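You operate a simulated robot arm through the tools that you are given. There is no shell and no other tool. Be economical: measure what you need, move in short steps, check, and stop when the job is done.

You are at the controls of a simulated two-armed robot. One attempt, no reset.

TASK
Fold the blue cover in half, then bring the cart back to BENCH.
Fine: the rail goes up before the cart rolls; brake on at the end.
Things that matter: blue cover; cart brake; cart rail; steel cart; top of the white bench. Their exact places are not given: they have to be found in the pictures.

It is judged by the outcome, as a careful person would: the job done as asked, and still so three seconds after it is handed in. It fails if anything else is knocked over, pushed out of place, dropped, spilled or broken. A push-on lid holds only when it is set on centred and level and pressed home; a screw cap is set on level and turned clockwise until tight. Flat cloth is picked up by pressing the open fingertips on it (5 to 10 N) and closing them slowly along it; thin cloth reads only 2 to 8 mm in the jaws.

THE ROBOT
Two 7-joint arms with two-finger grippers on one trunk, on a base that drives. Base frame: it is fixed to the floor where the robot stands at the start and does not move with it; the origin is under the middle of the robot, x ahead of it, y to its left, z up. Lengths are in m, angles in rad, forces in N, time in s.
The left shoulder is at the start at [0.064, 0.159, 1.028], the right one opposite. With the tool pointing down near the work surface each hand reaches from about 0.1 to 0.72 m from the robot's upright axis, wherever it stands, measured 20 degrees to its own side. Places, roughly: cart brake [0.3, -1.6, 0.5]; cart rail [0.4, -1.4, 0.7]; steel cart [0.6, -1.4, 0.5]; top of the white bench [0.6, 0.4, 0.7]. Payload 2.45 kg a hand.
Tool frame (each hand has its own): the origin (TCP) lies between the finger pads and is the grasp point; the fingertips stand 0.026 m ahead of it; z points along the fingers, y is the line along which they close. Largest opening 0.096 m; the body of the gripper starts 0.069 m behind the TCP.
Orientation is that of the tool frame in the base frame, as [roll, pitch, yaw] about the fixed x, y, z axes, in that order (R = Rz(yaw) Ry(pitch) Rx(roll)). With the fingers straight down and closing along the base's y, the tool's x points along the base's -x, its y along +y and its z along -z.

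THE INTERFACE
- The arms move only by the tool step_arm. It takes "left_commands", "right_commands" or both (then of equal length, played together; a hand with none holds still); each is a list of rows, each a list of 7 numbers: the turn, a rotation vector about the base's x, y, z in rad, then the shift along the base's x, y, z in m, then the gripper command, from -1 (shut) to 1 (fully open), values between in proportion. In form: [[ax, ay, az, tx, ty, tz, hand], ...]. A call has 1 to 12 rows; each row is the pose to reach, as a shift and turn from the pose commanded when the call began. A row lasts 0.2 s, in which the tool goes at most 0.05 m and 0.15 rad; a call with a longer step from one row to the next is refused whole, and so is a gripper value outside its range. Where a pose cannot be reached the arm comes as near as it can. A force on the tool above 60 N (or 10 N above the force at the start of the call, whichever is more), or a blocked arm, ends the call early, and 0.2 s more pass. Each finger halts on what it meets, pressing with about 21 N; the grip force reading is that of the motor and also rises with nothing between the fingers. The clock runs only during rows and for 0.2 s after the last one: add rows that repeat a pose to give the fingers time. It gives the time, the measured TCP pose, the force on the tool (base axes), the opening and the grip force at its end, in the units of the frame above (readings bear some noise), with the torque about the TCP (base axes, N m) and any sound that the robot's microphone picked up.
- Cameras (640 x 400 px; columns grow to the right, rows downward): "scene" is now at [0.1587, -0.0314, 1.4801]; the picture's right is [-0.50, -0.86, 0.00], its down [-0.80, 0.46, -0.39] and it looks along [0.34, -0.20, -0.92] (base axes); focal length 254 px, centre (320, 200). "left" rides on the left gripper at [0.082, -0.003, -0.098] in its tool frame; the picture's right is [0.04, 1.00, 0.00], its down [-0.73, 0.03, -0.68] and it looks along [-0.68, 0.03, 0.73] (tool axes); focal length 256 px, centre (320, 200). "right" rides on the right gripper at [0.082, 0.003, -0.098] in its tool frame; the picture's right is [-0.04, 1.00, 0.00], its down [-0.73, -0.03, -0.68] and it looks along [-0.68, -0.03, 0.73] (tool axes); focal length 256 px, centre (320, 200).
- snapshot(camera): a new picture of that camera. It takes no simulated time.
- lift_body(by): slides the trunk up (or, below 0, down) by that many m; the arms and the scene camera ride with it, the base frame stays. It gives what a move gives, with no picture.
- steer(legs): drives the robot by 1 to 6 legs, each [ahead, left, turn to the left] in m, m and rad, along the robot's own axes; the way and the turn of a leg run together, so that a leg with both is an arc; at most 1.5 m and 3.142 rad a leg. The arms and the cameras ride along, it lands a little off, and it stops where it bumps. It gives what a move gives.
- pan_tilt(pan, tilt): turns the head with the scene camera to pan (to the left, within 2.094 rad either way) and tilt (down, from -0.506 to 1.204), counted from straight ahead of the robot. It gives what a move gives.
- measure_at(camera, pixels): for up to 12 pixels [column, row] of the newest picture of that camera ("zoom" is the newest enlarged one), the place [x, y, z] in the base frame of the surface seen there, good to about 0.002 m. It takes no simulated time.
- inspect(camera, box): a new picture of the part [left, top, right, bottom] of that camera's present view, enlarged. It takes no simulated time.
- hand_in(): hands the job in; it is judged then, once.

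Keep the steps short. Do not move on a guess: measure, check each grasp and each placing, and mend mistakes. In all there are 80 turns and 62 pictures (those below and enlarged ones count). Leave the grippers open and the arms clear of the work at the hand-in unless told otherwise, and finish with a single line.

The tools are called as name(argument=value, ...) on one line, values as JSON. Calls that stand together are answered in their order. step_arm: Moves the arms, as the interface text tells. Its arguments: {"type":"object","properties":{"left_commands":{"type":"array"},"right_commands":{"type":"array"}},"required":[]} The other tools are called the same way: lift_body (by) slides the trunk up or down; steer (legs) drives the base; pan_tilt (pan, tilt) turns the head that bears the scene camera; snapshot (camera) takes a picture; measure_at (camera, pixels) gives the place of the surface under pixels of a picture; inspect (camera, box) takes an enlarged picture of a part of a camera's view; hand_in () hands the job in.

At the start:

```text
time_s: 0.0
left_ee_pos: [0.4503, 0.0267, 0.8642]
left_tool_rot: [3.14, -0.002, -3.14]
left_force: [0.4, 0.7, -0.4]
left_wrist_torque: [0.0, 0.0, 0.0]
left_finger_gap: 0.096
left_gripper_force: 0.0
right_ee_pos: [0.3246, -0.3156, 0.9523]
right_tool_rot: [-3.141, -0.001, 3.141]
right_force: [0.3, -0.3, 0.3]
right_wrist_torque: [-0.01, 0.0, -0.01]
right_finger_gap: 0.0963
right_gripper_force: 0.0
trunk travel left (down, up): [-0.2, 0.367]
robot x, y, heading: [0.0034, -0.0033, -0.002]
head pan, tilt: [-0.529, 1.166]
```

scene: 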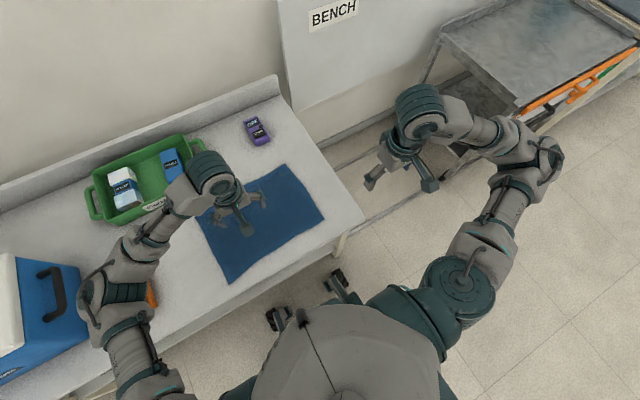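
right: 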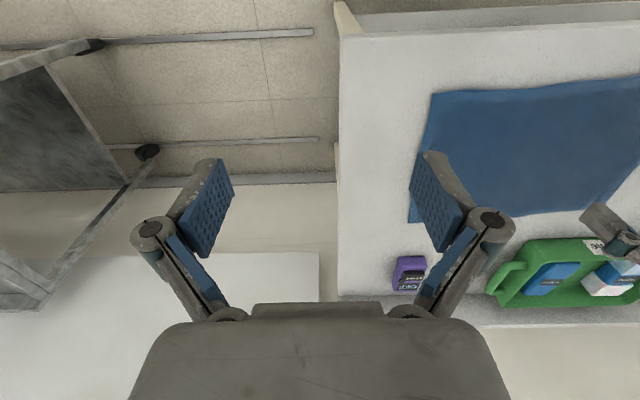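
left: 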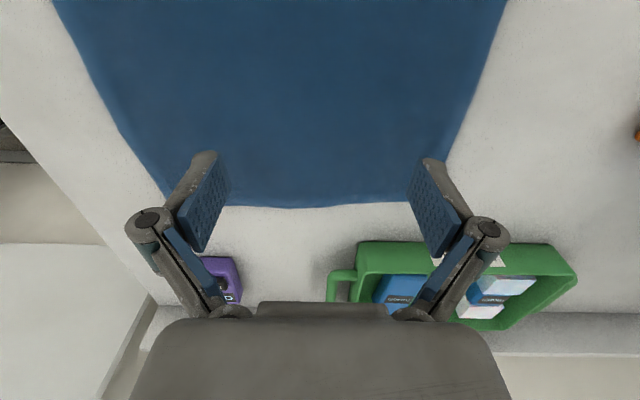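

I see the blue cover flat on the bench near (265,225) in the scene picture, with the cart at the upper right. First I measure the cover's corners and the bench, and look toward the cart.

measure_at(camera="scene", pixels=[[286, 165], [323, 216], [230, 282], [199, 215], [258, 183], [275, 255], [334, 14], [290, 105], [365, 217], [275, 82], [257, 130], [215, 240]])

measure_at(camera="left", pixels=[[168, 196], [430, 190], [310, 207], [75, 40], [500, 20], [300, 20]])

pan_tilt(pan=-1.2, tilt=0.7)

snapshot(camera="scene")

```text
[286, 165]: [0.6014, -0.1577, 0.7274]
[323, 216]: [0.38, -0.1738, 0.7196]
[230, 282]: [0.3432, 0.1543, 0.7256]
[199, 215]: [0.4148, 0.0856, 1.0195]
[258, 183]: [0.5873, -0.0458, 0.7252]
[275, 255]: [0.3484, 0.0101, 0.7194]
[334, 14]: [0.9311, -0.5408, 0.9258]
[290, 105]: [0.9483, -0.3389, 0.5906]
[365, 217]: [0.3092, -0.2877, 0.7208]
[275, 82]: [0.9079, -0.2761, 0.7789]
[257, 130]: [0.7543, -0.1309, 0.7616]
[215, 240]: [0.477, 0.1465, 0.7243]
```

```text
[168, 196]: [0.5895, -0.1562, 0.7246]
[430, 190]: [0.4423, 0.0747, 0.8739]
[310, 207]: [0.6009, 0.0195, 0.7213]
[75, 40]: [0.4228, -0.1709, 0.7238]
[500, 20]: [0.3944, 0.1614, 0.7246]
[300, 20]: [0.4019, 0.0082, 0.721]
```

```text
time_s: 1.1
left_ee_pos: [0.4484, 0.0276, 0.8665]
left_tool_rot: [-3.142, 0.001, -3.141]
left_force: [-0.1, 0.1, -0.4]
left_wrist_torque: [-0.01, -0.03, 0.02]
left_finger_gap: 0.0957
left_gripper_force: 0.0
right_ee_pos: [0.3225, -0.3148, 0.9537]
right_tool_rot: [3.141, 0.001, -3.141]
right_force: [-0.5, -0.3, -0.4]
right_wrist_torque: [-0.01, -0.03, 0.0]
right_finger_gap: 0.096
right_gripper_force: 0.0
trunk travel left (down, up): [-0.2, 0.367]
robot x, y, heading: [0.0007, -0.0009, 0.003]
head pan, tilt: [-1.201, 0.7]
```

```text
58 pictures are left
```

scene: 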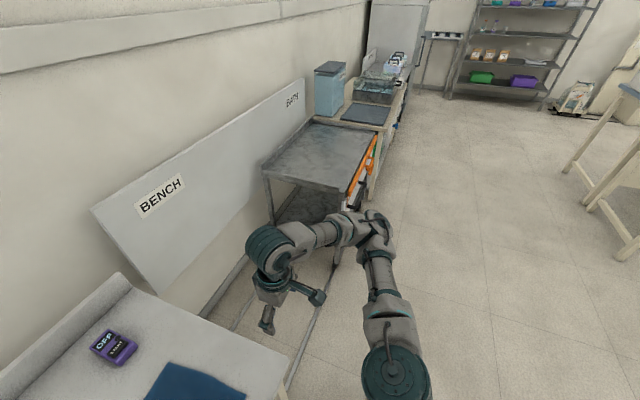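

The cover lies at about x 0.345–0.60, y −0.17–0.155, z 0.72. I plan to take its two near corners, one in each hand, and fold them to the far edge. I hover the hands above the near corners and then look.

step_arm(left_commands=[[0, 0, 0, -0.025, 0.033, 0, 1], [0, 0, 0, -0.05, 0.066, 0, 1], [0, 0, 0, -0.075, 0.098, 0, 1], [0, 0, 0, -0.1, 0.13, 0, 1], [0, 0, 0, -0.1, 0.13, 0, 1]], right_commands=[[0, 0, 0, 0.01, 0.035, -0.02, 1], [0, 0, 0, 0.02, 0.07, -0.04, 1], [0, 0, 0, 0.03, 0.105, -0.06, 1], [0, 0, 0, 0.04, 0.14, -0.085, 1], [0, 0, 0, 0.04, 0.14, -0.085, 1]])

pan_tilt(pan=0.0, tilt=1.1)

snapshot(camera="left")

snapshot(camera="right")

snapshot(camera="scene")

```text
time_s: 2.2
left_ee_pos: [0.3487, 0.1604, 0.869]
left_tool_rot: [-3.14, 0.001, -3.14]
left_force: [0.2, 0.8, -0.8]
left_wrist_torque: [0.0, -0.02, 0.01]
left_finger_gap: 0.0961
left_gripper_force: 0.1
right_ee_pos: [0.3613, -0.1758, 0.8671]
right_tool_rot: [-3.14, 0.001, 3.141]
right_force: [-0.1, 0.3, 0.1]
right_wrist_torque: [0.0, 0.0, 0.01]
right_finger_gap: 0.0962
right_gripper_force: 0.1
trunk travel left (down, up): [-0.2, 0.367]
robot x, y, heading: [0.001, 0.0028, -0.0]
head pan, tilt: [-1.201, 0.7]
```

```text
time_s: 3.6
left_ee_pos: [0.3494, 0.1586, 0.8677]
left_tool_rot: [3.141, 0.003, -3.141]
left_force: [-1.1, 0.0, 0.2]
left_wrist_torque: [0.02, 0.0, -0.01]
left_finger_gap: 0.0962
left_gripper_force: 0.0
right_ee_pos: [0.362, -0.1761, 0.8662]
right_tool_rot: [-3.14, 0.001, -3.141]
right_force: [-0.5, 0.1, 0.0]
right_wrist_torque: [0.0, -0.03, 0.0]
right_finger_gap: 0.0959
right_gripper_force: 0.2
trunk travel left (down, up): [-0.2, 0.367]
robot x, y, heading: [0.0011, -0.001, -0.0]
head pan, tilt: [0.0, 1.1]
```

```text
57 pictures are left
```

left: 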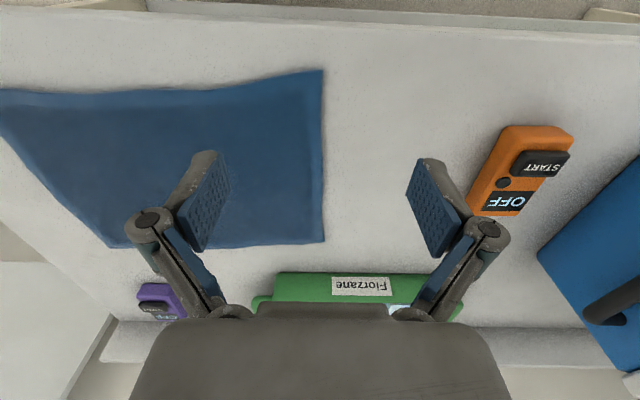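

```text
56 pictures are left
```

right: 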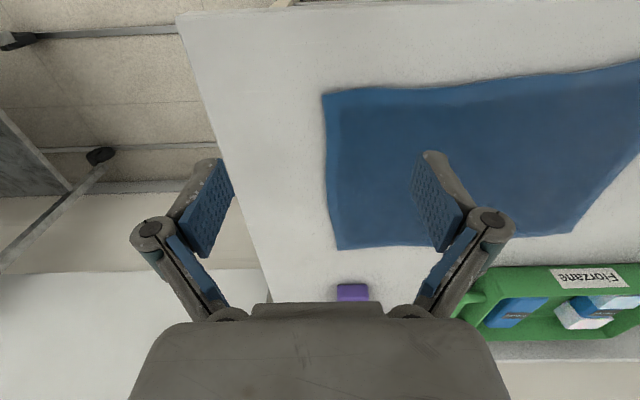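

```text
55 pictures are left
```

scene: 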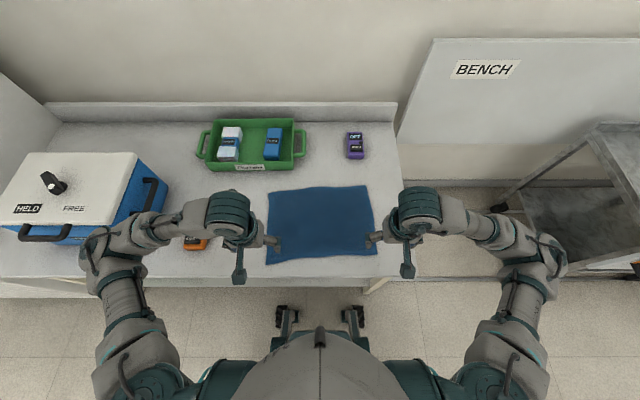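

All four corners are visible. I measure them: left view near (321,72) and far (323,241), right view near (325,95) and far (338,247), plus the hem and bench height.

measure_at(camera="left", pixels=[[318, 74], [320, 240], [321, 150], [200, 93], [270, 244], [305, 90], [340, 100], [120, 100]])

measure_at(camera="right", pixels=[[327, 97], [341, 245], [332, 170], [450, 88], [395, 243], [345, 105], [310, 110], [560, 78], [570, 230], [230, 160]])

measure_at(camera="scene", pixels=[[269, 193], [365, 188], [376, 251], [268, 262], [236, 168], [300, 277], [355, 158]])

```text
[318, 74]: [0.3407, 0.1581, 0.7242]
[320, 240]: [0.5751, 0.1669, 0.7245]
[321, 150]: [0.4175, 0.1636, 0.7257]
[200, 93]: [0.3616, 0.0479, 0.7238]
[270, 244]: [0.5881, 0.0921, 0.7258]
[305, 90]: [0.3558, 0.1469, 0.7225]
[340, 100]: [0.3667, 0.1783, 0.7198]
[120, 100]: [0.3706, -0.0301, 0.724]
```

```text
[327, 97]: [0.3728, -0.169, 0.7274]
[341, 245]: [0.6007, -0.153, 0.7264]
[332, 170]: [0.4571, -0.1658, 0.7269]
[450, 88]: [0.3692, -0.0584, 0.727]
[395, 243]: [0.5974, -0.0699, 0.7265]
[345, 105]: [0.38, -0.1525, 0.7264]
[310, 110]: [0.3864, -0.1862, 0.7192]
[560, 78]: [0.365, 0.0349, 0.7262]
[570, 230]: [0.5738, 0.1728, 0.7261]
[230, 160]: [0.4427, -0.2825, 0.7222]
```

```text
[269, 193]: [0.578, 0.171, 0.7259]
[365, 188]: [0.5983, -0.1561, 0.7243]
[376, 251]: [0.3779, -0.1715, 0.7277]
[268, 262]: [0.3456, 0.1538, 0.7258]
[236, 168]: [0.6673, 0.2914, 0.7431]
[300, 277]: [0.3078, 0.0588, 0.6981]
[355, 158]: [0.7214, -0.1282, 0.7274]
```

The corners are near-left (0.342, 0.158), near-right (0.374, −0.170), far-left (0.575, 0.170) and far-right (0.600, −0.155), and the bench is at 0.720. I bring both hands above the near corners, slightly inside them, with the fingers about 0.04 open and the tips about 1.5 cm above the cloth.

step_arm(left_commands=[[0, 0, 0, 0.003, -0.009, -0.035, 0.5], [0, 0, 0, 0.006, -0.018, -0.07, -0.17], [0, 0, 0, 0.008, -0.0255, -0.103, -0.17], [0, 0, 0, 0.008, -0.0255, -0.103, -0.17]], right_commands=[[0, 0, 0, 0.008, 0.011, -0.035, 0.5], [0, 0, 0, 0.016, 0.022, -0.07, -0.17], [0, 0, 0, 0.0235, 0.032, -0.102, -0.17], [0, 0, 0, 0.0235, 0.032, -0.102, -0.17]])

snapshot(camera="left")

snapshot(camera="right")

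```text
time_s: 4.7
left_ee_pos: [0.3582, 0.1299, 0.7638]
left_tool_rot: [-3.141, 0.003, 3.141]
left_force: [-0.2, -1.4, 0.1]
left_wrist_torque: [-0.01, -0.01, 0.01]
left_finger_gap: 0.0397
left_gripper_force: 0.0
right_ee_pos: [0.3843, -0.1408, 0.7651]
right_tool_rot: [-3.14, 0.002, -3.141]
right_force: [0.0, -0.3, 0.5]
right_wrist_torque: [0.04, -0.03, -0.02]
right_finger_gap: 0.0399
right_gripper_force: 0.0
trunk travel left (down, up): [-0.2, 0.367]
robot x, y, heading: [0.0022, -0.0013, -0.001]
head pan, tilt: [0.0, 1.1]
```

```text
54 pictures are left
```

left: 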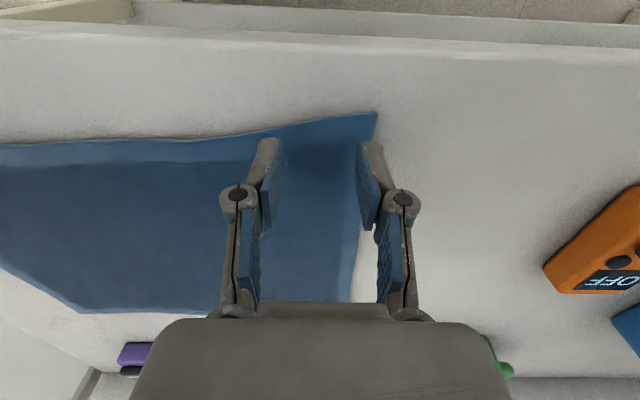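

```text
53 pictures are left
```

right: 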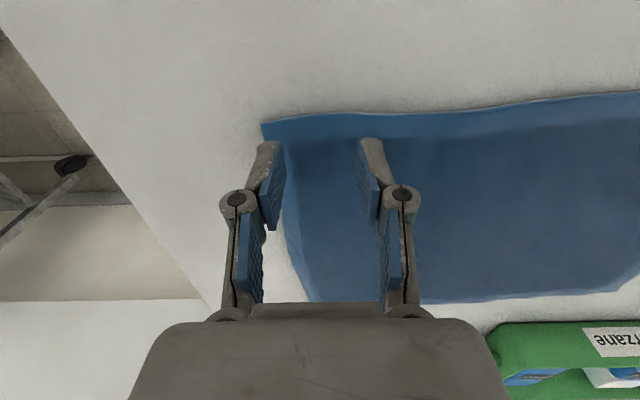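

The outer fingers would land right on the side edges. I shift both hands 8 mm inward and lower them to touch.

step_arm(left_commands=[[0, 0, 0, 0, -0.008, 0, -0.17], [0, 0, 0, 0, -0.008, -0.007, -0.17], [0, 0, 0, 0, -0.008, -0.014, -0.17], [0, 0, 0, 0, -0.008, -0.016, -0.17]], right_commands=[[0, 0, 0, 0, 0.007, 0, -0.17], [0, 0, 0, 0, 0.007, -0.007, -0.17], [0, 0, 0, 0, 0.007, -0.014, -0.17], [0, 0, 0, 0, 0.007, -0.016, -0.17]])

```text
time_s: 5.7
left_ee_pos: [0.3573, 0.1239, 0.7485]
left_tool_rot: [-3.141, 0.005, 3.14]
left_force: [0.3, -1.6, 10.6]
left_wrist_torque: [0.06, -0.01, 0.03]
left_finger_gap: 0.0386
left_gripper_force: 0.1
right_ee_pos: [0.3828, -0.134, 0.7508]
right_tool_rot: [-3.141, 0.003, 3.141]
right_force: [0.5, 0.3, 0.5]
right_wrist_torque: [-0.02, 0.01, 0.0]
right_finger_gap: 0.0399
right_gripper_force: 0.2
trunk travel left (down, up): [-0.2, 0.367]
robot x, y, heading: [-0.0013, -0.0021, -0.002]
head pan, tilt: [0.0, 1.1]
```

The left hand presses with 10.6 N and the right hand hardly touches. I lower the right in small steps.

step_arm(right_commands=[[0, 0, 0, 0, 0, -0.001, -0.17], [0, 0, 0, 0, 0, -0.002, -0.17], [0, 0, 0, 0, 0, -0.002, -0.17]], left_commands=[[0, 0, 0, 0, 0, 0.0004, -0.17], [0, 0, 0, 0, 0, 0.0004, -0.17], [0, 0, 0, 0, 0, 0.0004, -0.17]])

```text
time_s: 6.5
left_ee_pos: [0.3554, 0.1254, 0.7478]
left_tool_rot: [-3.139, 0.003, 3.141]
left_force: [0.4, -0.6, 12.0]
left_wrist_torque: [-0.14, -0.05, 0.03]
left_finger_gap: 0.0403
left_gripper_force: 0.1
right_ee_pos: [0.3847, -0.1348, 0.7487]
right_tool_rot: [-3.14, 0.004, 3.141]
right_force: [0.3, -0.3, 6.4]
right_wrist_torque: [0.02, -0.01, -0.01]
right_finger_gap: 0.0405
right_gripper_force: 0.6
trunk travel left (down, up): [-0.2, 0.367]
robot x, y, heading: [-0.0046, -0.0007, -0.001]
head pan, tilt: [0.0, 1.1]
```

The right hand presses with 6.4 N. I ease the left up 1 mm and close both slowly.

step_arm(left_commands=[[0, 0, 0, 0, 0, 0.001, -0.17], [0, 0, 0, 0, 0, 0.001, -0.27], [0, 0, 0, 0, 0, 0.001, -0.37], [0, 0, 0, 0, 0, 0.001, -0.47], [0, 0, 0, 0, 0, 0.001, -0.57], [0, 0, 0, 0, 0, 0.001, -0.67], [0, 0, 0, 0, 0, 0.001, -0.77], [0, 0, 0, 0, 0, 0.001, -0.87], [0, 0, 0, 0, 0, 0.001, -1], [0, 0, 0, 0, 0, 0.001, -1], [0, 0, 0, 0, 0, 0.001, -1]], right_commands=[[0, 0, 0, 0, 0, 0, -0.17], [0, 0, 0, 0, 0, 0, -0.27], [0, 0, 0, 0, 0, 0, -0.37], [0, 0, 0, 0, 0, 0, -0.47], [0, 0, 0, 0, 0, 0, -0.57], [0, 0, 0, 0, 0, 0, -0.67], [0, 0, 0, 0, 0, 0, -0.77], [0, 0, 0, 0, 0, 0, -0.87], [0, 0, 0, 0, 0, 0, -1], [0, 0, 0, 0, 0, 0, -1], [0, 0, 0, 0, 0, 0, -1]])

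snapshot(camera="left")

snapshot(camera="right")

```text
time_s: 8.8
left_ee_pos: [0.3568, 0.1253, 0.7478]
left_tool_rot: [-3.141, 0.003, -3.139]
left_force: [1.7, -12.4, 12.7]
left_wrist_torque: [-0.26, -0.08, -0.08]
left_finger_gap: 0.0053
left_gripper_force: 20.8
right_ee_pos: [0.3833, -0.1345, 0.7478]
right_tool_rot: [3.141, 0.005, 3.141]
right_force: [-2.6, 13.4, 10.7]
right_wrist_torque: [0.37, 0.07, 0.04]
right_finger_gap: 0.0049
right_gripper_force: 21.1
trunk travel left (down, up): [-0.2, 0.367]
robot x, y, heading: [-0.0008, 0.0036, 0.001]
head pan, tilt: [0.0, 1.1]
```

```text
52 pictures are left
```

left: 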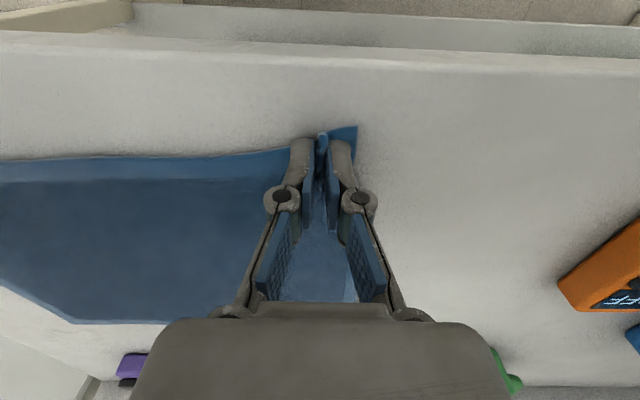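

```text
51 pictures are left
```

right: 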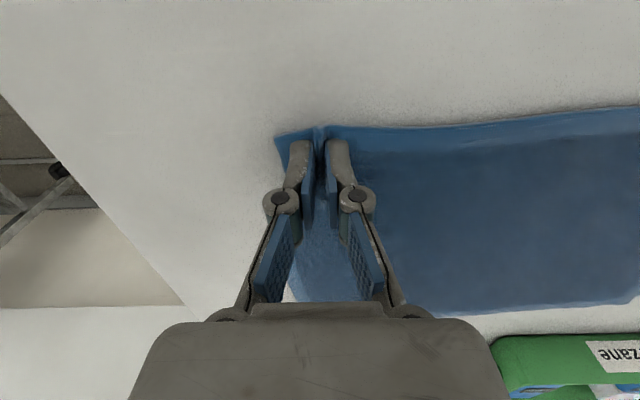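

Both hands hold a good ridge of cloth, gaps 5.3 and 4.9 mm at 21 N. I lift in a fold arc toward the far edge, first half only, with a slight tilt, and then check.

step_arm(left_commands=[[0, 0.04, 0, 0.005, 0.0003, 0.03, -1], [0, 0.08, 0, 0.021, 0.001, 0.058, -1], [0, 0.12, 0, 0.045, 0.002, 0.08, -1], [0, 0.16, 0, 0.075, 0.004, 0.094, -1], [0, 0.2, 0, 0.109, 0.006, 0.1, -1]], right_commands=[[0, 0.04, 0, 0.005, 0.0003, 0.03, -1], [0, 0.08, 0, 0.021, 0.001, 0.058, -1], [0, 0.12, 0, 0.045, 0.003, 0.08, -1], [0, 0.16, 0, 0.076, 0.005, 0.094, -1], [0, 0.2, 0, 0.11, 0.007, 0.1, -1]])

snapshot(camera="scene")

```text
time_s: 10.1
left_ee_pos: [0.4683, 0.1303, 0.8487]
left_tool_rot: [-3.141, -0.2, 3.14]
left_force: [1.1, -8.5, 0.8]
left_wrist_torque: [-0.22, -0.01, -0.02]
left_finger_gap: 0.0052
left_gripper_force: 21.0
right_ee_pos: [0.4972, -0.1253, 0.8496]
right_tool_rot: [3.141, -0.201, -3.14]
right_force: [-0.9, 8.1, -0.5]
right_wrist_torque: [0.24, 0.02, -0.02]
right_finger_gap: 0.0043
right_gripper_force: 21.3
trunk travel left (down, up): [-0.2, 0.367]
robot x, y, heading: [-0.0006, 0.0006, 0.001]
head pan, tilt: [0.0, 1.1]
```

```text
50 pictures are left
```

scene: 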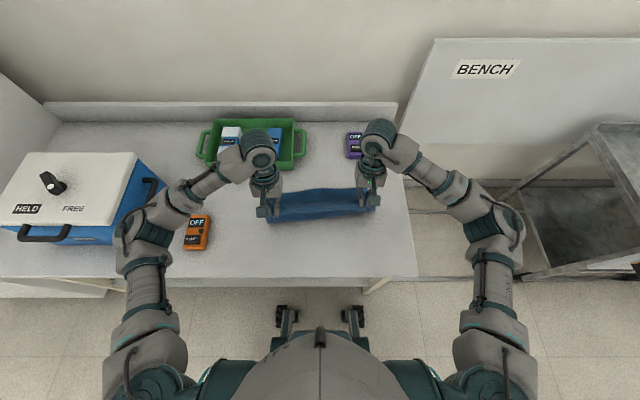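

The fold is going well. The cloth is taut between the hands (8 N), so I ease each hand inward slightly while doing the second half of the arc.

step_arm(left_commands=[[0, 0.04, 0, 0.034, -0.002, -0.004, -1], [0, 0.08, 0, 0.064, -0.002, -0.016, -1], [0, 0.12, 0, 0.088, -0.001, -0.036, -1], [0, 0.16, 0, 0.104, 0, -0.062, -1], [0, 0.2, 0, 0.109, 0, -0.085, -1], [0, 0.2, 0, 0.109, 0, -0.085, -1]], right_commands=[[0, 0.04, 0, 0.034, 0.005, -0.004, -1], [0, 0.08, 0, 0.064, 0.008, -0.016, -1], [0, 0.12, 0, 0.088, 0.01, -0.036, -1], [0, 0.16, 0, 0.104, 0.012, -0.062, -1], [0, 0.2, 0, 0.11, 0.012, -0.085, -1], [0, 0.2, 0, 0.11, 0.012, -0.085, -1]])

snapshot(camera="scene")

snapshot(camera="left")

snapshot(camera="right")

```text
time_s: 11.4
left_ee_pos: [0.5745, 0.1312, 0.762]
left_tool_rot: [3.139, -0.4, 3.141]
left_force: [0.9, -2.1, -0.2]
left_wrist_torque: [-0.04, -0.03, 0.01]
left_finger_gap: 0.0049
left_gripper_force: 20.9
right_ee_pos: [0.6067, -0.1131, 0.7646]
right_tool_rot: [-3.139, -0.396, 3.141]
right_force: [0.1, 1.8, -0.3]
right_wrist_torque: [0.05, -0.03, 0.03]
right_finger_gap: 0.0038
right_gripper_force: 21.6
trunk travel left (down, up): [-0.2, 0.367]
robot x, y, heading: [0.0011, -0.001, 0.002]
head pan, tilt: [0.0, 1.1]
```

```text
49 pictures are left
```

scene: 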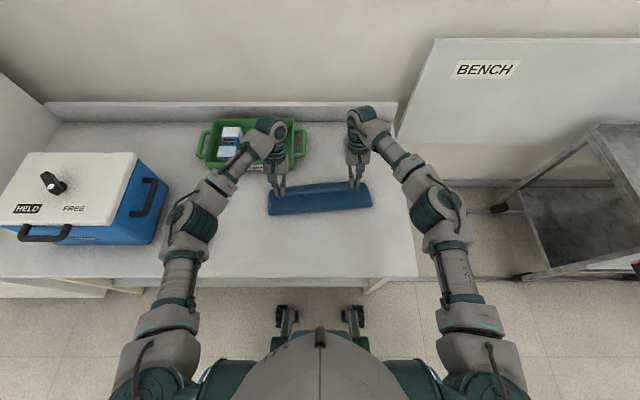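

```text
48 pictures are left
```

left: 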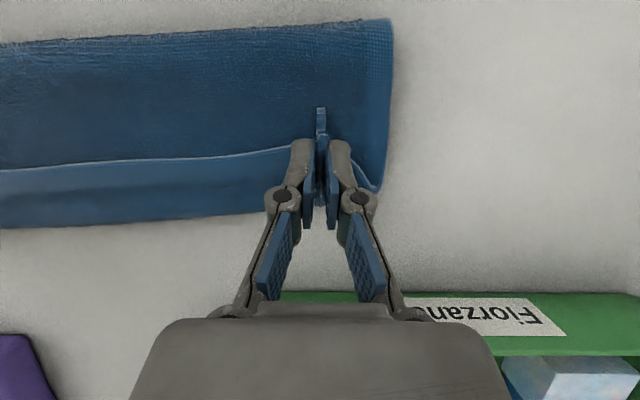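

```text
47 pictures are left
```

right: 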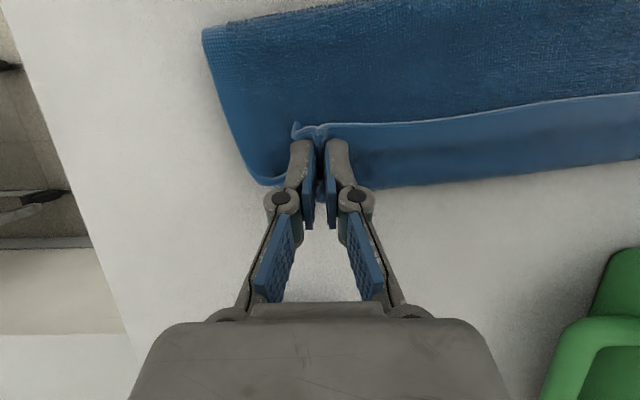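

The cover is doubled over: the hem shows at about row 155 in the left view, with a strip of the lower layer beyond it. I measure hem, far edge and fold edge.

measure_at(camera="left", pixels=[[200, 157], [200, 170], [200, 214], [375, 185], [388, 30], [200, 40], [80, 165], [80, 222], [321, 110], [340, 60]])

measure_at(camera="right", pixels=[[450, 108], [450, 125], [450, 180], [265, 180], [206, 35], [400, 14], [295, 130], [570, 160], [570, 95]])

```text
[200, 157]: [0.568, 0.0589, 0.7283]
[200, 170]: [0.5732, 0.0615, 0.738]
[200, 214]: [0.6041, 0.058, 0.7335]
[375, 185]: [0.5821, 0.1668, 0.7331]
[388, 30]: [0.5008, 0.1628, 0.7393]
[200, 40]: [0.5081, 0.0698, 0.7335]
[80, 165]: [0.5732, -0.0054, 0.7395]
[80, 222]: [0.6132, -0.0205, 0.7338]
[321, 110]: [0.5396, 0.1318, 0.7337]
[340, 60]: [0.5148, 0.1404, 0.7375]
```

```text
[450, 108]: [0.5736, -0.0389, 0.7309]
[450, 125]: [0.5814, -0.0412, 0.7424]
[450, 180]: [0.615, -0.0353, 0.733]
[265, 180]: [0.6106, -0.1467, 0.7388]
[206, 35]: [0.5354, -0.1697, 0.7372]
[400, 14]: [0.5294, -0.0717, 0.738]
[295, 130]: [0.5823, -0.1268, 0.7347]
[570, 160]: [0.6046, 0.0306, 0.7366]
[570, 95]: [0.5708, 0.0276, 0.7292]
```

I need a closer look at how the hem lies before I release.

inspect(camera="scene", box=[240, 150, 400, 250])

inspect(camera="left", box=[100, 80, 420, 280])

```text
4.00 times, centred on (320, 200) of scene
```

zoom: 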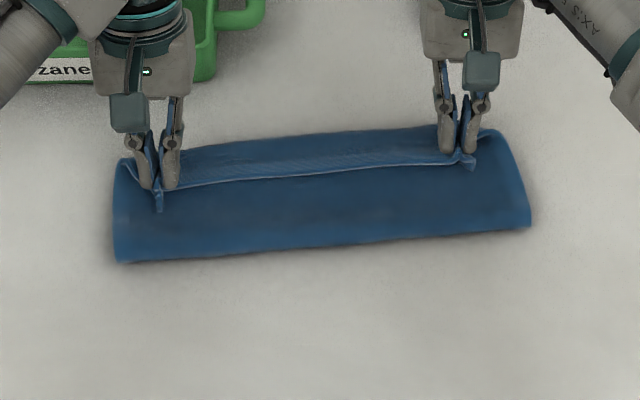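

```text
2.00 times, centred on (260, 180) of left
```

zoom: 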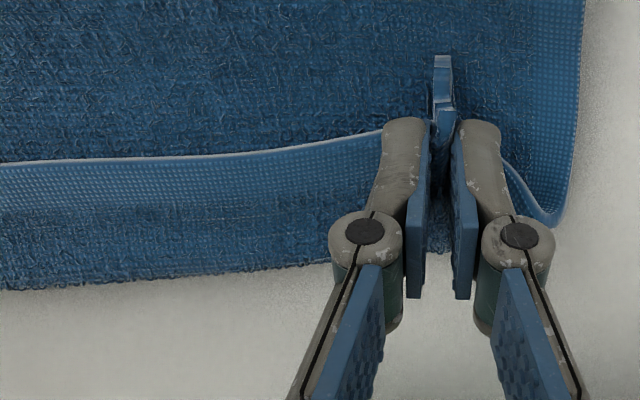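

measure_at(camera="scene", pixels=[[270, 213], [320, 211], [371, 205], [320, 197], [300, 191], [335, 185], [285, 189]])

```text
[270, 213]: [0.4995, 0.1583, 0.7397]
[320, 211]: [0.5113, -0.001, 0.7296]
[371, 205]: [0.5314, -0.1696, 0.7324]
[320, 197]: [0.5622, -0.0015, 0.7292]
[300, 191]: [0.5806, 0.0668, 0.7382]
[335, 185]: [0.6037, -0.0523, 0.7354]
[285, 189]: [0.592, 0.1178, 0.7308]
```

The hem strip (about 35 mm) has rolled back on top, because the pinched patch kept its orientation, and the upper layer is about 2 cm too long. I lift and ease back about 3 cm so the crease rolls out, then lower again.

step_arm(left_commands=[[0, 0, 0, -0.01, 0, 0.03, -1], [0, 0, 0, -0.03, 0, 0.055, -1], [0, 0, 0, -0.045, 0, 0.055, -1], [0, 0, 0, -0.045, 0, 0.03, -1], [0, 0, 0, -0.04, 0, 0.01, -1], [0, 0, 0, -0.035, 0, -0.006, -1], [0, 0, 0, -0.035, 0, -0.006, -1]], right_commands=[[0, 0, 0, -0.01, 0, 0.03, -1], [0, 0, 0, -0.03, 0, 0.055, -1], [0, 0, 0, -0.045, 0, 0.055, -1], [0, 0, 0, -0.045, 0, 0.03, -1], [0, 0, 0, -0.04, 0, 0.01, -1], [0, 0, 0, -0.035, 0, -0.006, -1], [0, 0, 0, -0.035, 0, -0.006, -1]])

inspect(camera="scene", box=[240, 150, 400, 250])

```text
time_s: 13.1
left_ee_pos: [0.5383, 0.1305, 0.7579]
left_tool_rot: [-3.138, -0.397, -3.14]
left_force: [-0.4, -3.4, 2.9]
left_wrist_torque: [-0.06, -0.01, -0.01]
left_finger_gap: 0.0051
left_gripper_force: 20.8
right_ee_pos: [0.5691, -0.116, 0.759]
right_tool_rot: [-3.141, -0.397, 3.141]
right_force: [-0.7, 3.1, 4.0]
right_wrist_torque: [0.0, 0.07, 0.02]
right_finger_gap: 0.0044
right_gripper_force: 21.0
trunk travel left (down, up): [-0.2, 0.367]
robot x, y, heading: [-0.0005, 0.0012, -0.001]
head pan, tilt: [0.0, 1.1]
```

```text
4.00 times, centred on (320, 200) of scene
```

zoom: 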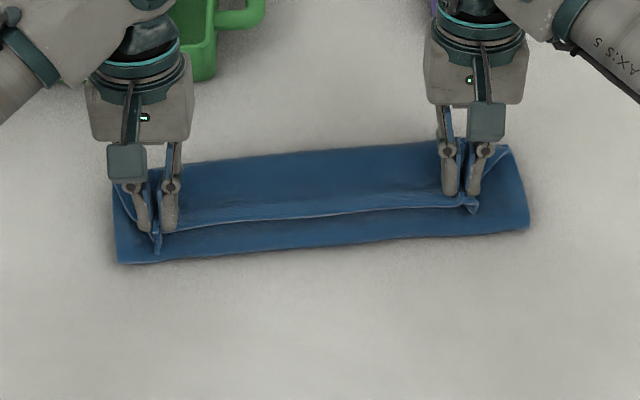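

measure_at(camera="zoom", pixels=[[120, 260], [320, 248], [528, 228], [320, 222], [320, 210], [320, 205], [320, 190], [320, 170], [320, 156], [400, 148], [200, 166]])

inspect(camera="left", box=[0, 0, 480, 300])

```text
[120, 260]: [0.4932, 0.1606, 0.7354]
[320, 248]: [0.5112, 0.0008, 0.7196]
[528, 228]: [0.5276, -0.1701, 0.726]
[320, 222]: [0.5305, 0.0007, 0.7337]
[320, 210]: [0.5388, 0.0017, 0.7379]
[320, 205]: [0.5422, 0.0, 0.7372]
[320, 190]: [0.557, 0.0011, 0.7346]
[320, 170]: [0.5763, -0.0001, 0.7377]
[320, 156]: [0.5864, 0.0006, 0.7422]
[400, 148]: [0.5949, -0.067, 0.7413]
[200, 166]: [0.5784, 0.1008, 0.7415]
```

```text
1.33 times, centred on (240, 150) of left
```

zoom: 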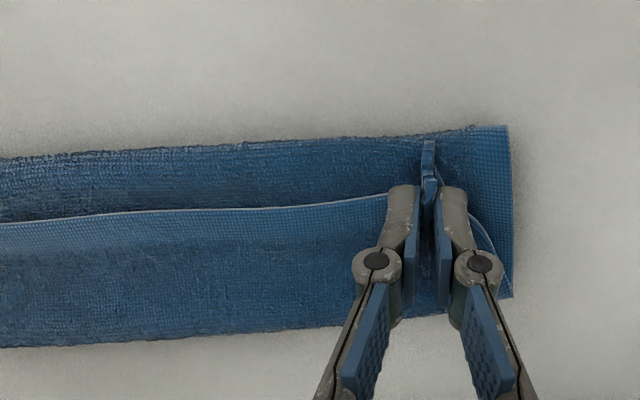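

The crease isn't in the middle, and the pinched patch will always roll back when it is folded this way round. A better way is to lift the cover so it hangs, let the far edge touch down, lay the lower half forward, then bring the held hem back over it. The patch is then the right way up. I lift it straight up and level the tools.

step_arm(left_commands=[[0, -0.05, 0, -0.006, 0, 0.03, -1], [0, -0.1, 0, -0.012, 0, 0.06, -1], [0, -0.15, 0, -0.02, 0, 0.09, -1], [0, -0.2, 0, -0.028, 0, 0.12, -1], [0, -0.25, 0, -0.036, 0, 0.15, -1], [0, -0.3, 0, -0.044, 0, 0.18, -1], [0, -0.35, 0, -0.05, 0, 0.21, -1], [0, -0.4, 0, -0.05, 0, 0.24, -1], [0, -0.4, 0, -0.05, 0, 0.24, -1], [0, -0.4, 0, -0.05, 0, 0.24, -1]], right_commands=[[0, -0.05, 0, -0.006, 0, 0.03, -1], [0, -0.1, 0, -0.012, 0, 0.06, -1], [0, -0.15, 0, -0.02, 0, 0.09, -1], [0, -0.2, 0, -0.028, 0, 0.12, -1], [0, -0.25, 0, -0.036, 0, 0.15, -1], [0, -0.3, 0, -0.044, 0, 0.18, -1], [0, -0.35, 0, -0.05, 0, 0.21, -1], [0, -0.4, 0, -0.05, 0, 0.24, -1], [0, -0.4, 0, -0.05, 0, 0.24, -1], [0, -0.4, 0, -0.05, 0, 0.24, -1]])

snapshot(camera="scene")

snapshot(camera="left")

```text
time_s: 15.2
left_ee_pos: [0.4847, 0.1301, 0.9932]
left_tool_rot: [-3.142, 0.003, -3.141]
left_force: [0.9, -1.4, -0.1]
left_wrist_torque: [-0.01, -0.01, -0.02]
left_finger_gap: 0.0046
left_gripper_force: 21.4
right_ee_pos: [0.518, -0.1155, 0.9971]
right_tool_rot: [-3.14, 0.005, 3.14]
right_force: [-0.5, 1.6, 0.6]
right_wrist_torque: [-0.01, -0.01, 0.02]
right_finger_gap: 0.0042
right_gripper_force: 20.9
trunk travel left (down, up): [-0.2, 0.367]
robot x, y, heading: [0.0013, -0.002, -0.0]
head pan, tilt: [0.0, 1.1]
```

```text
42 pictures are left
```

scene: 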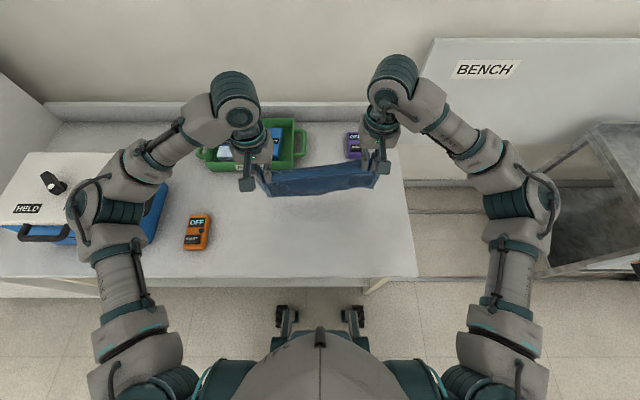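

```text
41 pictures are left
```

left: 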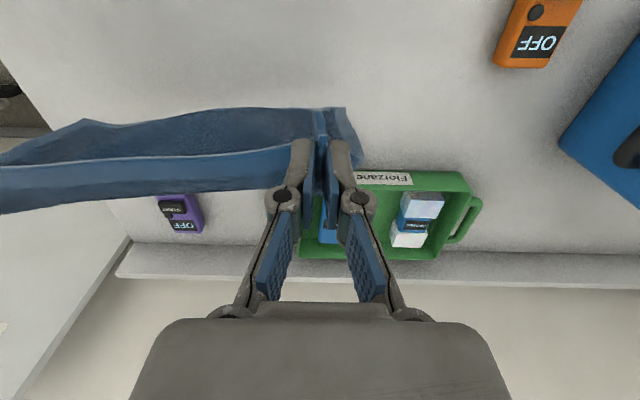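

The cover now hangs from both hands. I measure its lower edge.

measure_at(camera="left", pixels=[[250, 111], [342, 112], [100, 125], [250, 130], [200, 140], [200, 170], [200, 185], [150, 118]])

measure_at(camera="scene", pixels=[[272, 195], [320, 191], [375, 186], [320, 180], [320, 170], [290, 193]])

```text
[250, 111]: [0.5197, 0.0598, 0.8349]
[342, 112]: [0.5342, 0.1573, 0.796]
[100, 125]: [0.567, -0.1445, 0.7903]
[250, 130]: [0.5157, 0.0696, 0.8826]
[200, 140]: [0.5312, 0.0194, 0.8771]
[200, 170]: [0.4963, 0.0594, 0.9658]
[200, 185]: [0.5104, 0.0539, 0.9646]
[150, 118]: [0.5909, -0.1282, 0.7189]
```

```text
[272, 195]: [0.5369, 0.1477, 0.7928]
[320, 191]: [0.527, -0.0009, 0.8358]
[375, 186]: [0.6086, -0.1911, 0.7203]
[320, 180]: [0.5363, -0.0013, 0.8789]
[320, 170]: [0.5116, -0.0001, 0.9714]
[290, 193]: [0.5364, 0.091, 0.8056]
```

The foot hangs a little forward of the hands (+4 cm in x). I take the cover back toward the robot, let its foot touch the bench, and later draw it forward so it lies trailing flat.

step_arm(left_commands=[[0, 0, 0, -0.035, 0, 0, -1], [0, 0, 0, -0.075, 0, 0, -1], [0, 0, 0, -0.115, 0, 0, -1], [0, 0, 0, -0.15, 0, 0, -1], [0, 0, 0, -0.15, 0, -0.02, -1], [0, 0, 0, -0.15, 0, -0.045, -1], [0, 0, 0, -0.15, 0, -0.07, -1], [0, 0, 0, -0.15, 0, -0.09, -1], [0, 0, 0, -0.15, 0, -0.11, -1]], right_commands=[[0, 0, 0, -0.035, 0, 0, -1], [0, 0, 0, -0.075, 0, 0, -1], [0, 0, 0, -0.115, 0, 0, -1], [0, 0, 0, -0.15, 0, 0, -1], [0, 0, 0, -0.15, 0, -0.02, -1], [0, 0, 0, -0.15, 0, -0.045, -1], [0, 0, 0, -0.15, 0, -0.07, -1], [0, 0, 0, -0.15, 0, -0.09, -1], [0, 0, 0, -0.15, 0, -0.11, -1]])

snapshot(camera="left")

```text
time_s: 17.2
left_ee_pos: [0.3413, 0.1305, 0.8861]
left_tool_rot: [-3.14, 0.003, 3.141]
left_force: [0.1, -2.5, 0.6]
left_wrist_torque: [-0.04, -0.01, 0.01]
left_finger_gap: 0.0051
left_gripper_force: 21.1
right_ee_pos: [0.3698, -0.1175, 0.8858]
right_tool_rot: [3.14, 0.003, -3.141]
right_force: [0.5, 1.8, -0.1]
right_wrist_torque: [0.01, 0.01, 0.02]
right_finger_gap: 0.0043
right_gripper_force: 20.7
trunk travel left (down, up): [-0.2, 0.367]
robot x, y, heading: [0.0011, -0.0017, 0.001]
head pan, tilt: [0.0, 1.1]
```

```text
40 pictures are left
```

left: 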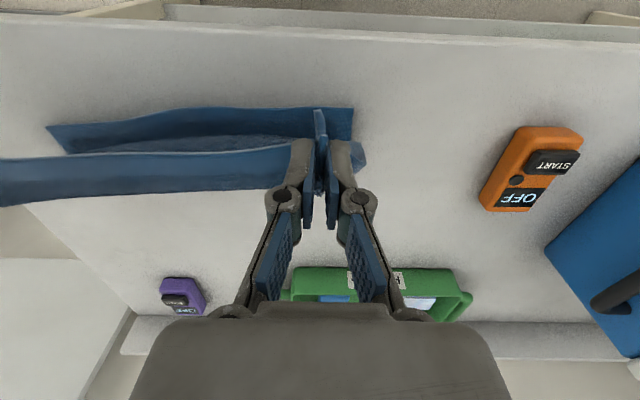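

measure_at(camera="left", pixels=[[250, 110], [345, 112], [60, 130], [250, 130], [200, 138], [200, 145], [200, 152], [200, 165], [200, 187], [130, 125]])

inspect(camera="right", box=[160, 0, 640, 300])

```text
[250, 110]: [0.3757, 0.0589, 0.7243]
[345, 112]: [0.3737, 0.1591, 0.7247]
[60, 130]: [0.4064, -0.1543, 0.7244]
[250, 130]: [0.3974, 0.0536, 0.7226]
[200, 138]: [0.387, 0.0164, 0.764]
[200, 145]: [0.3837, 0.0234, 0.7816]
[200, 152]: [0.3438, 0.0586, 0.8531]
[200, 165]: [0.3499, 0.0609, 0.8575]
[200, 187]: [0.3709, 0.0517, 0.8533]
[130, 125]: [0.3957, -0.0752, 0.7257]
```

```text
1.33 times, centred on (400, 150) of right
```

zoom: 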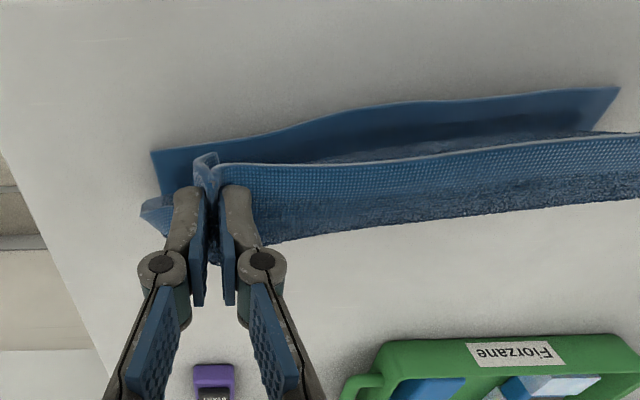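

The foot now rests on the bench with its edge toward me (x 0.374 left, 0.406 right), which is what I want. I move the hands forward and down to lay the cloth flat.

step_arm(left_commands=[[0, 0, 0, 0.044, 0, -0.005, -1], [0, 0, 0, 0.089, 0, -0.02, -1], [0, 0, 0, 0.134, 0, -0.04, -1], [0, 0, 0, 0.174, 0, -0.065, -1], [0, 0, 0, 0.204, 0, -0.09, -1], [0, 0, 0, 0.219, 0, -0.105, -1], [0, 0, 0, 0.219, 0, -0.105, -1]], right_commands=[[0, 0, 0, 0.044, 0, -0.005, -1], [0, 0, 0, 0.089, 0, -0.02, -1], [0, 0, 0, 0.134, 0, -0.04, -1], [0, 0, 0, 0.174, 0, -0.065, -1], [0, 0, 0, 0.204, 0, -0.09, -1], [0, 0, 0, 0.219, 0, -0.105, -1], [0, 0, 0, 0.219, 0, -0.105, -1]])

snapshot(camera="scene")

snapshot(camera="left")

```text
time_s: 18.9
left_ee_pos: [0.5611, 0.132, 0.7805]
left_tool_rot: [-3.14, 0.003, -3.14]
left_force: [-0.6, -0.7, -0.2]
left_wrist_torque: [0.01, 0.01, 0.01]
left_finger_gap: 0.0045
left_gripper_force: 21.3
right_ee_pos: [0.5889, -0.1142, 0.7828]
right_tool_rot: [-3.14, 0.004, 3.141]
right_force: [-0.4, 1.3, -0.9]
right_wrist_torque: [-0.02, 0.03, 0.01]
right_finger_gap: 0.0042
right_gripper_force: 20.9
trunk travel left (down, up): [-0.2, 0.367]
robot x, y, heading: [-0.0026, 0.0044, 0.002]
head pan, tilt: [0.0, 1.1]
```

```text
38 pictures are left
```

scene: 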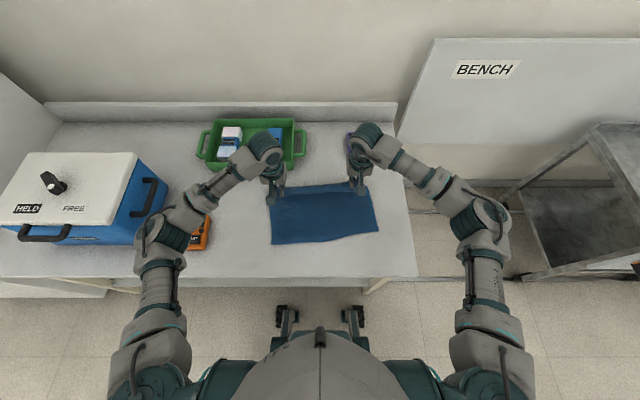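

```text
37 pictures are left
```

left: 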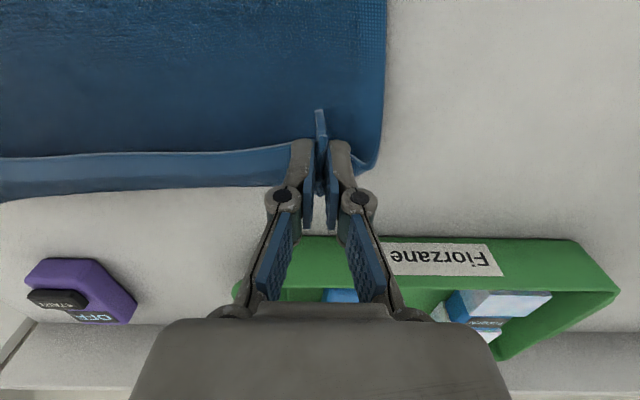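

The cover now lies flipped and flat, trailing from the hands. I measure the near edge before folding back.

measure_at(camera="scene", pixels=[[273, 243], [310, 242], [345, 238], [376, 230], [320, 225], [320, 205], [320, 192], [275, 205]])

measure_at(camera="left", pixels=[[200, 190], [200, 155], [200, 145], [365, 160], [378, 60]])

```text
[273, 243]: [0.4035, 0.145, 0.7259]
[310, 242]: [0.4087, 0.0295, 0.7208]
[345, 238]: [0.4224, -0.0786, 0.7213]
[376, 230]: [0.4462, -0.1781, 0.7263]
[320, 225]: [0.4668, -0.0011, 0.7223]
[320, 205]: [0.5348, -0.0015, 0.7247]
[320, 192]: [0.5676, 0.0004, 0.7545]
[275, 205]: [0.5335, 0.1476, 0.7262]
```

```text
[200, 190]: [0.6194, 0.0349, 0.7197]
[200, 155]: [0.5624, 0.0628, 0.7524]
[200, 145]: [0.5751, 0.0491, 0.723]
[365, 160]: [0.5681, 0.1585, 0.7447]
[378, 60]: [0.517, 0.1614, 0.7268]
```

The near edge runs from (0.403, 0.148) to (0.446, −0.18). I now bring the held hem back over it in an arc, with a small y correction of −0.018.

step_arm(left_commands=[[0, 0, 0, -0.005, 0, 0.025, -1], [0, 0, 0, -0.03, -0.004, 0.042, -1], [0, 0, 0, -0.065, -0.008, 0.045, -1], [0, 0, 0, -0.1, -0.012, 0.035, -1], [0, 0, 0, -0.125, -0.016, 0.012, -1], [0, 0, 0, -0.14, -0.018, -0.006, -1], [0, 0, 0, -0.144, -0.018, -0.016, -1], [0, 0, 0, -0.144, -0.018, -0.016, -1]], right_commands=[[0, 0, 0, -0.005, 0, 0.025, -1], [0, 0, 0, -0.028, -0.004, 0.042, -1], [0, 0, 0, -0.062, -0.008, 0.045, -1], [0, 0, 0, -0.095, -0.012, 0.035, -1], [0, 0, 0, -0.119, -0.016, 0.012, -1], [0, 0, 0, -0.133, -0.018, -0.006, -1], [0, 0, 0, -0.137, -0.018, -0.016, -1], [0, 0, 0, -0.137, -0.018, -0.016, -1]])

inspect(camera="scene", box=[240, 160, 400, 260])

snapshot(camera="left")

snapshot(camera="right")

```text
time_s: 20.6
left_ee_pos: [0.4151, 0.1112, 0.7651]
left_tool_rot: [-3.139, 0.003, -3.141]
left_force: [-0.2, -1.5, 1.0]
left_wrist_torque: [-0.03, 0.0, -0.01]
left_finger_gap: 0.0048
left_gripper_force: 21.2
right_ee_pos: [0.4513, -0.1347, 0.765]
right_tool_rot: [3.14, 0.002, 3.14]
right_force: [0.1, 1.4, 0.1]
right_wrist_torque: [0.03, 0.02, 0.04]
right_finger_gap: 0.0043
right_gripper_force: 21.2
trunk travel left (down, up): [-0.2, 0.367]
robot x, y, heading: [0.0019, -0.0007, -0.004]
head pan, tilt: [0.0, 1.1]
```

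```text
4.00 times, centred on (320, 210) of scene
```

zoom: 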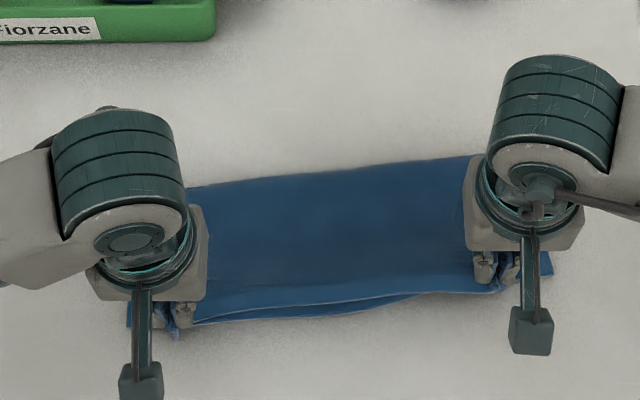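

```text
35 pictures are left
```

left: 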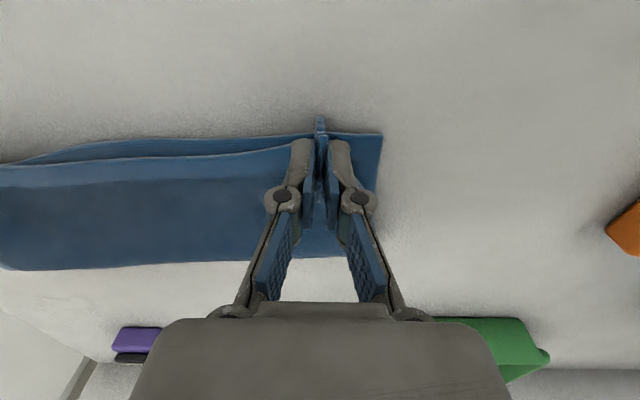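

```text
34 pictures are left
```

right: 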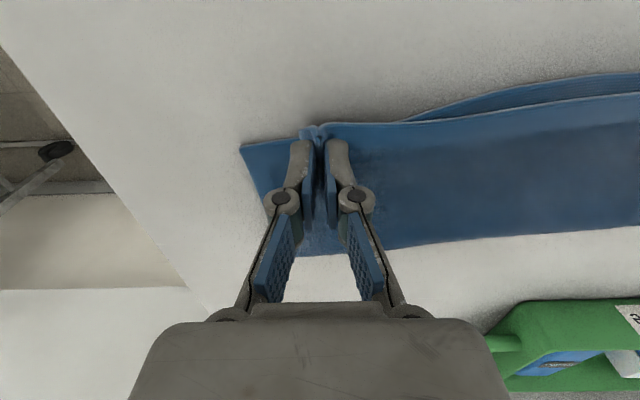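

That worked: the hem lies the right way up along the near edge, off by only a few mm. I lower slightly and open slowly so the pinched ridges spread out, then lift away.

step_arm(left_commands=[[0, 0, 0, 0, 0, -0.004, -1], [0, 0, 0, 0, 0, -0.007, -1], [0, 0, 0, 0, 0, -0.007, -0.8], [0, 0, 0, 0, 0, -0.007, -0.6], [0, 0, 0, 0, 0, -0.006, -0.4], [0, 0, 0, 0, 0, -0.005, -0.2], [0, 0, 0, 0, 0, -0.004, -0.1], [0, 0, 0, 0, 0, 0.015, -0.1], [0, 0, 0, 0, 0, 0.05, -0.1], [0, 0, 0, 0, 0, 0.09, -0.1], [0, 0, 0, 0, 0, 0.13, -0.1]], right_commands=[[0, 0, 0, 0, 0, -0.004, -1], [0, 0, 0, 0, 0, -0.007, -1], [0, 0, 0, 0, 0, -0.007, -0.8], [0, 0, 0, 0, 0, -0.007, -0.6], [0, 0, 0, 0, 0, -0.006, -0.4], [0, 0, 0, 0, 0, -0.005, -0.2], [0, 0, 0, 0, 0, -0.004, -0.1], [0, 0, 0, 0, 0, 0.015, -0.1], [0, 0, 0, 0, 0, 0.05, -0.1], [0, 0, 0, 0, 0, 0.09, -0.1], [0, 0, 0, 0, 0, 0.13, -0.1]])

snapshot(camera="left")

snapshot(camera="right")

```text
time_s: 23.1
left_ee_pos: [0.4158, 0.1128, 0.8969]
left_tool_rot: [-3.141, 0.003, -3.141]
left_force: [-0.6, -0.1, 0.5]
left_wrist_torque: [0.03, -0.05, 0.01]
left_finger_gap: 0.0432
left_gripper_force: 0.0
right_ee_pos: [0.4491, -0.1322, 0.8975]
right_tool_rot: [-3.139, 0.003, 3.141]
right_force: [-0.1, 0.5, 0.0]
right_wrist_torque: [0.02, 0.01, -0.02]
right_finger_gap: 0.0432
right_gripper_force: 0.0
trunk travel left (down, up): [-0.2, 0.367]
robot x, y, heading: [0.0036, 0.0016, 0.0]
head pan, tilt: [0.0, 1.1]
```

```text
33 pictures are left
```

left: 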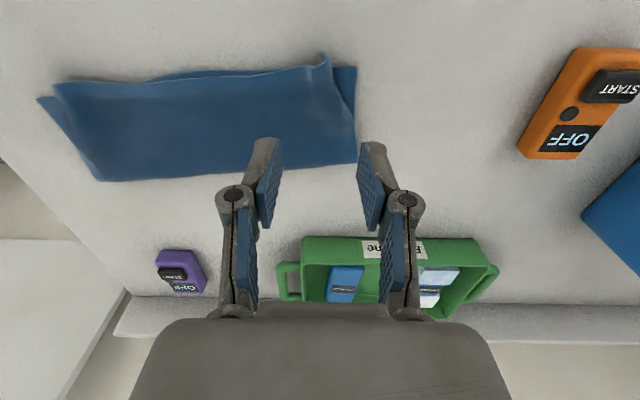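

```text
32 pictures are left
```

right: 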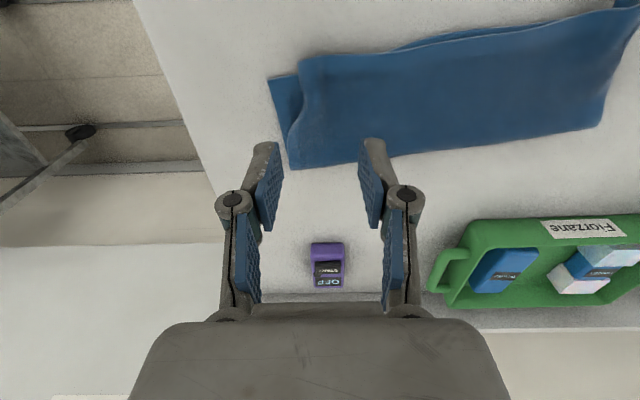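

A good half fold. I measure the corners of both layers.

measure_at(camera="left", pixels=[[352, 68], [324, 60], [356, 160], [290, 74], [200, 75], [60, 88], [100, 178], [42, 100], [328, 80], [250, 71]])

measure_at(camera="right", pixels=[[271, 82], [302, 66], [293, 164], [600, 120], [420, 48], [335, 56], [300, 100], [630, 10], [450, 36]])

```text
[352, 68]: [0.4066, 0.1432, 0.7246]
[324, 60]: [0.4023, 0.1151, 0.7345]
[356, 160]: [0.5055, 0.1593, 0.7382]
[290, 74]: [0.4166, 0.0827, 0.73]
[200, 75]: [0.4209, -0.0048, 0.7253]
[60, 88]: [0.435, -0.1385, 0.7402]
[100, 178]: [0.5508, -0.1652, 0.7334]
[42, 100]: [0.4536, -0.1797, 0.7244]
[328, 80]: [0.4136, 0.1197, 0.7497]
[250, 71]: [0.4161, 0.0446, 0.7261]
```

```text
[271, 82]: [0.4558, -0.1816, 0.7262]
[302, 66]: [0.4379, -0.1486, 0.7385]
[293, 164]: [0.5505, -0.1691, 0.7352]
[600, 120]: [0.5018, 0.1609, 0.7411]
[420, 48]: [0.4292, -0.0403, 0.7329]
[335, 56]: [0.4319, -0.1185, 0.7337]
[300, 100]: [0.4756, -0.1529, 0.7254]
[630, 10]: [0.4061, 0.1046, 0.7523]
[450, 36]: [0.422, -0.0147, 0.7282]
```

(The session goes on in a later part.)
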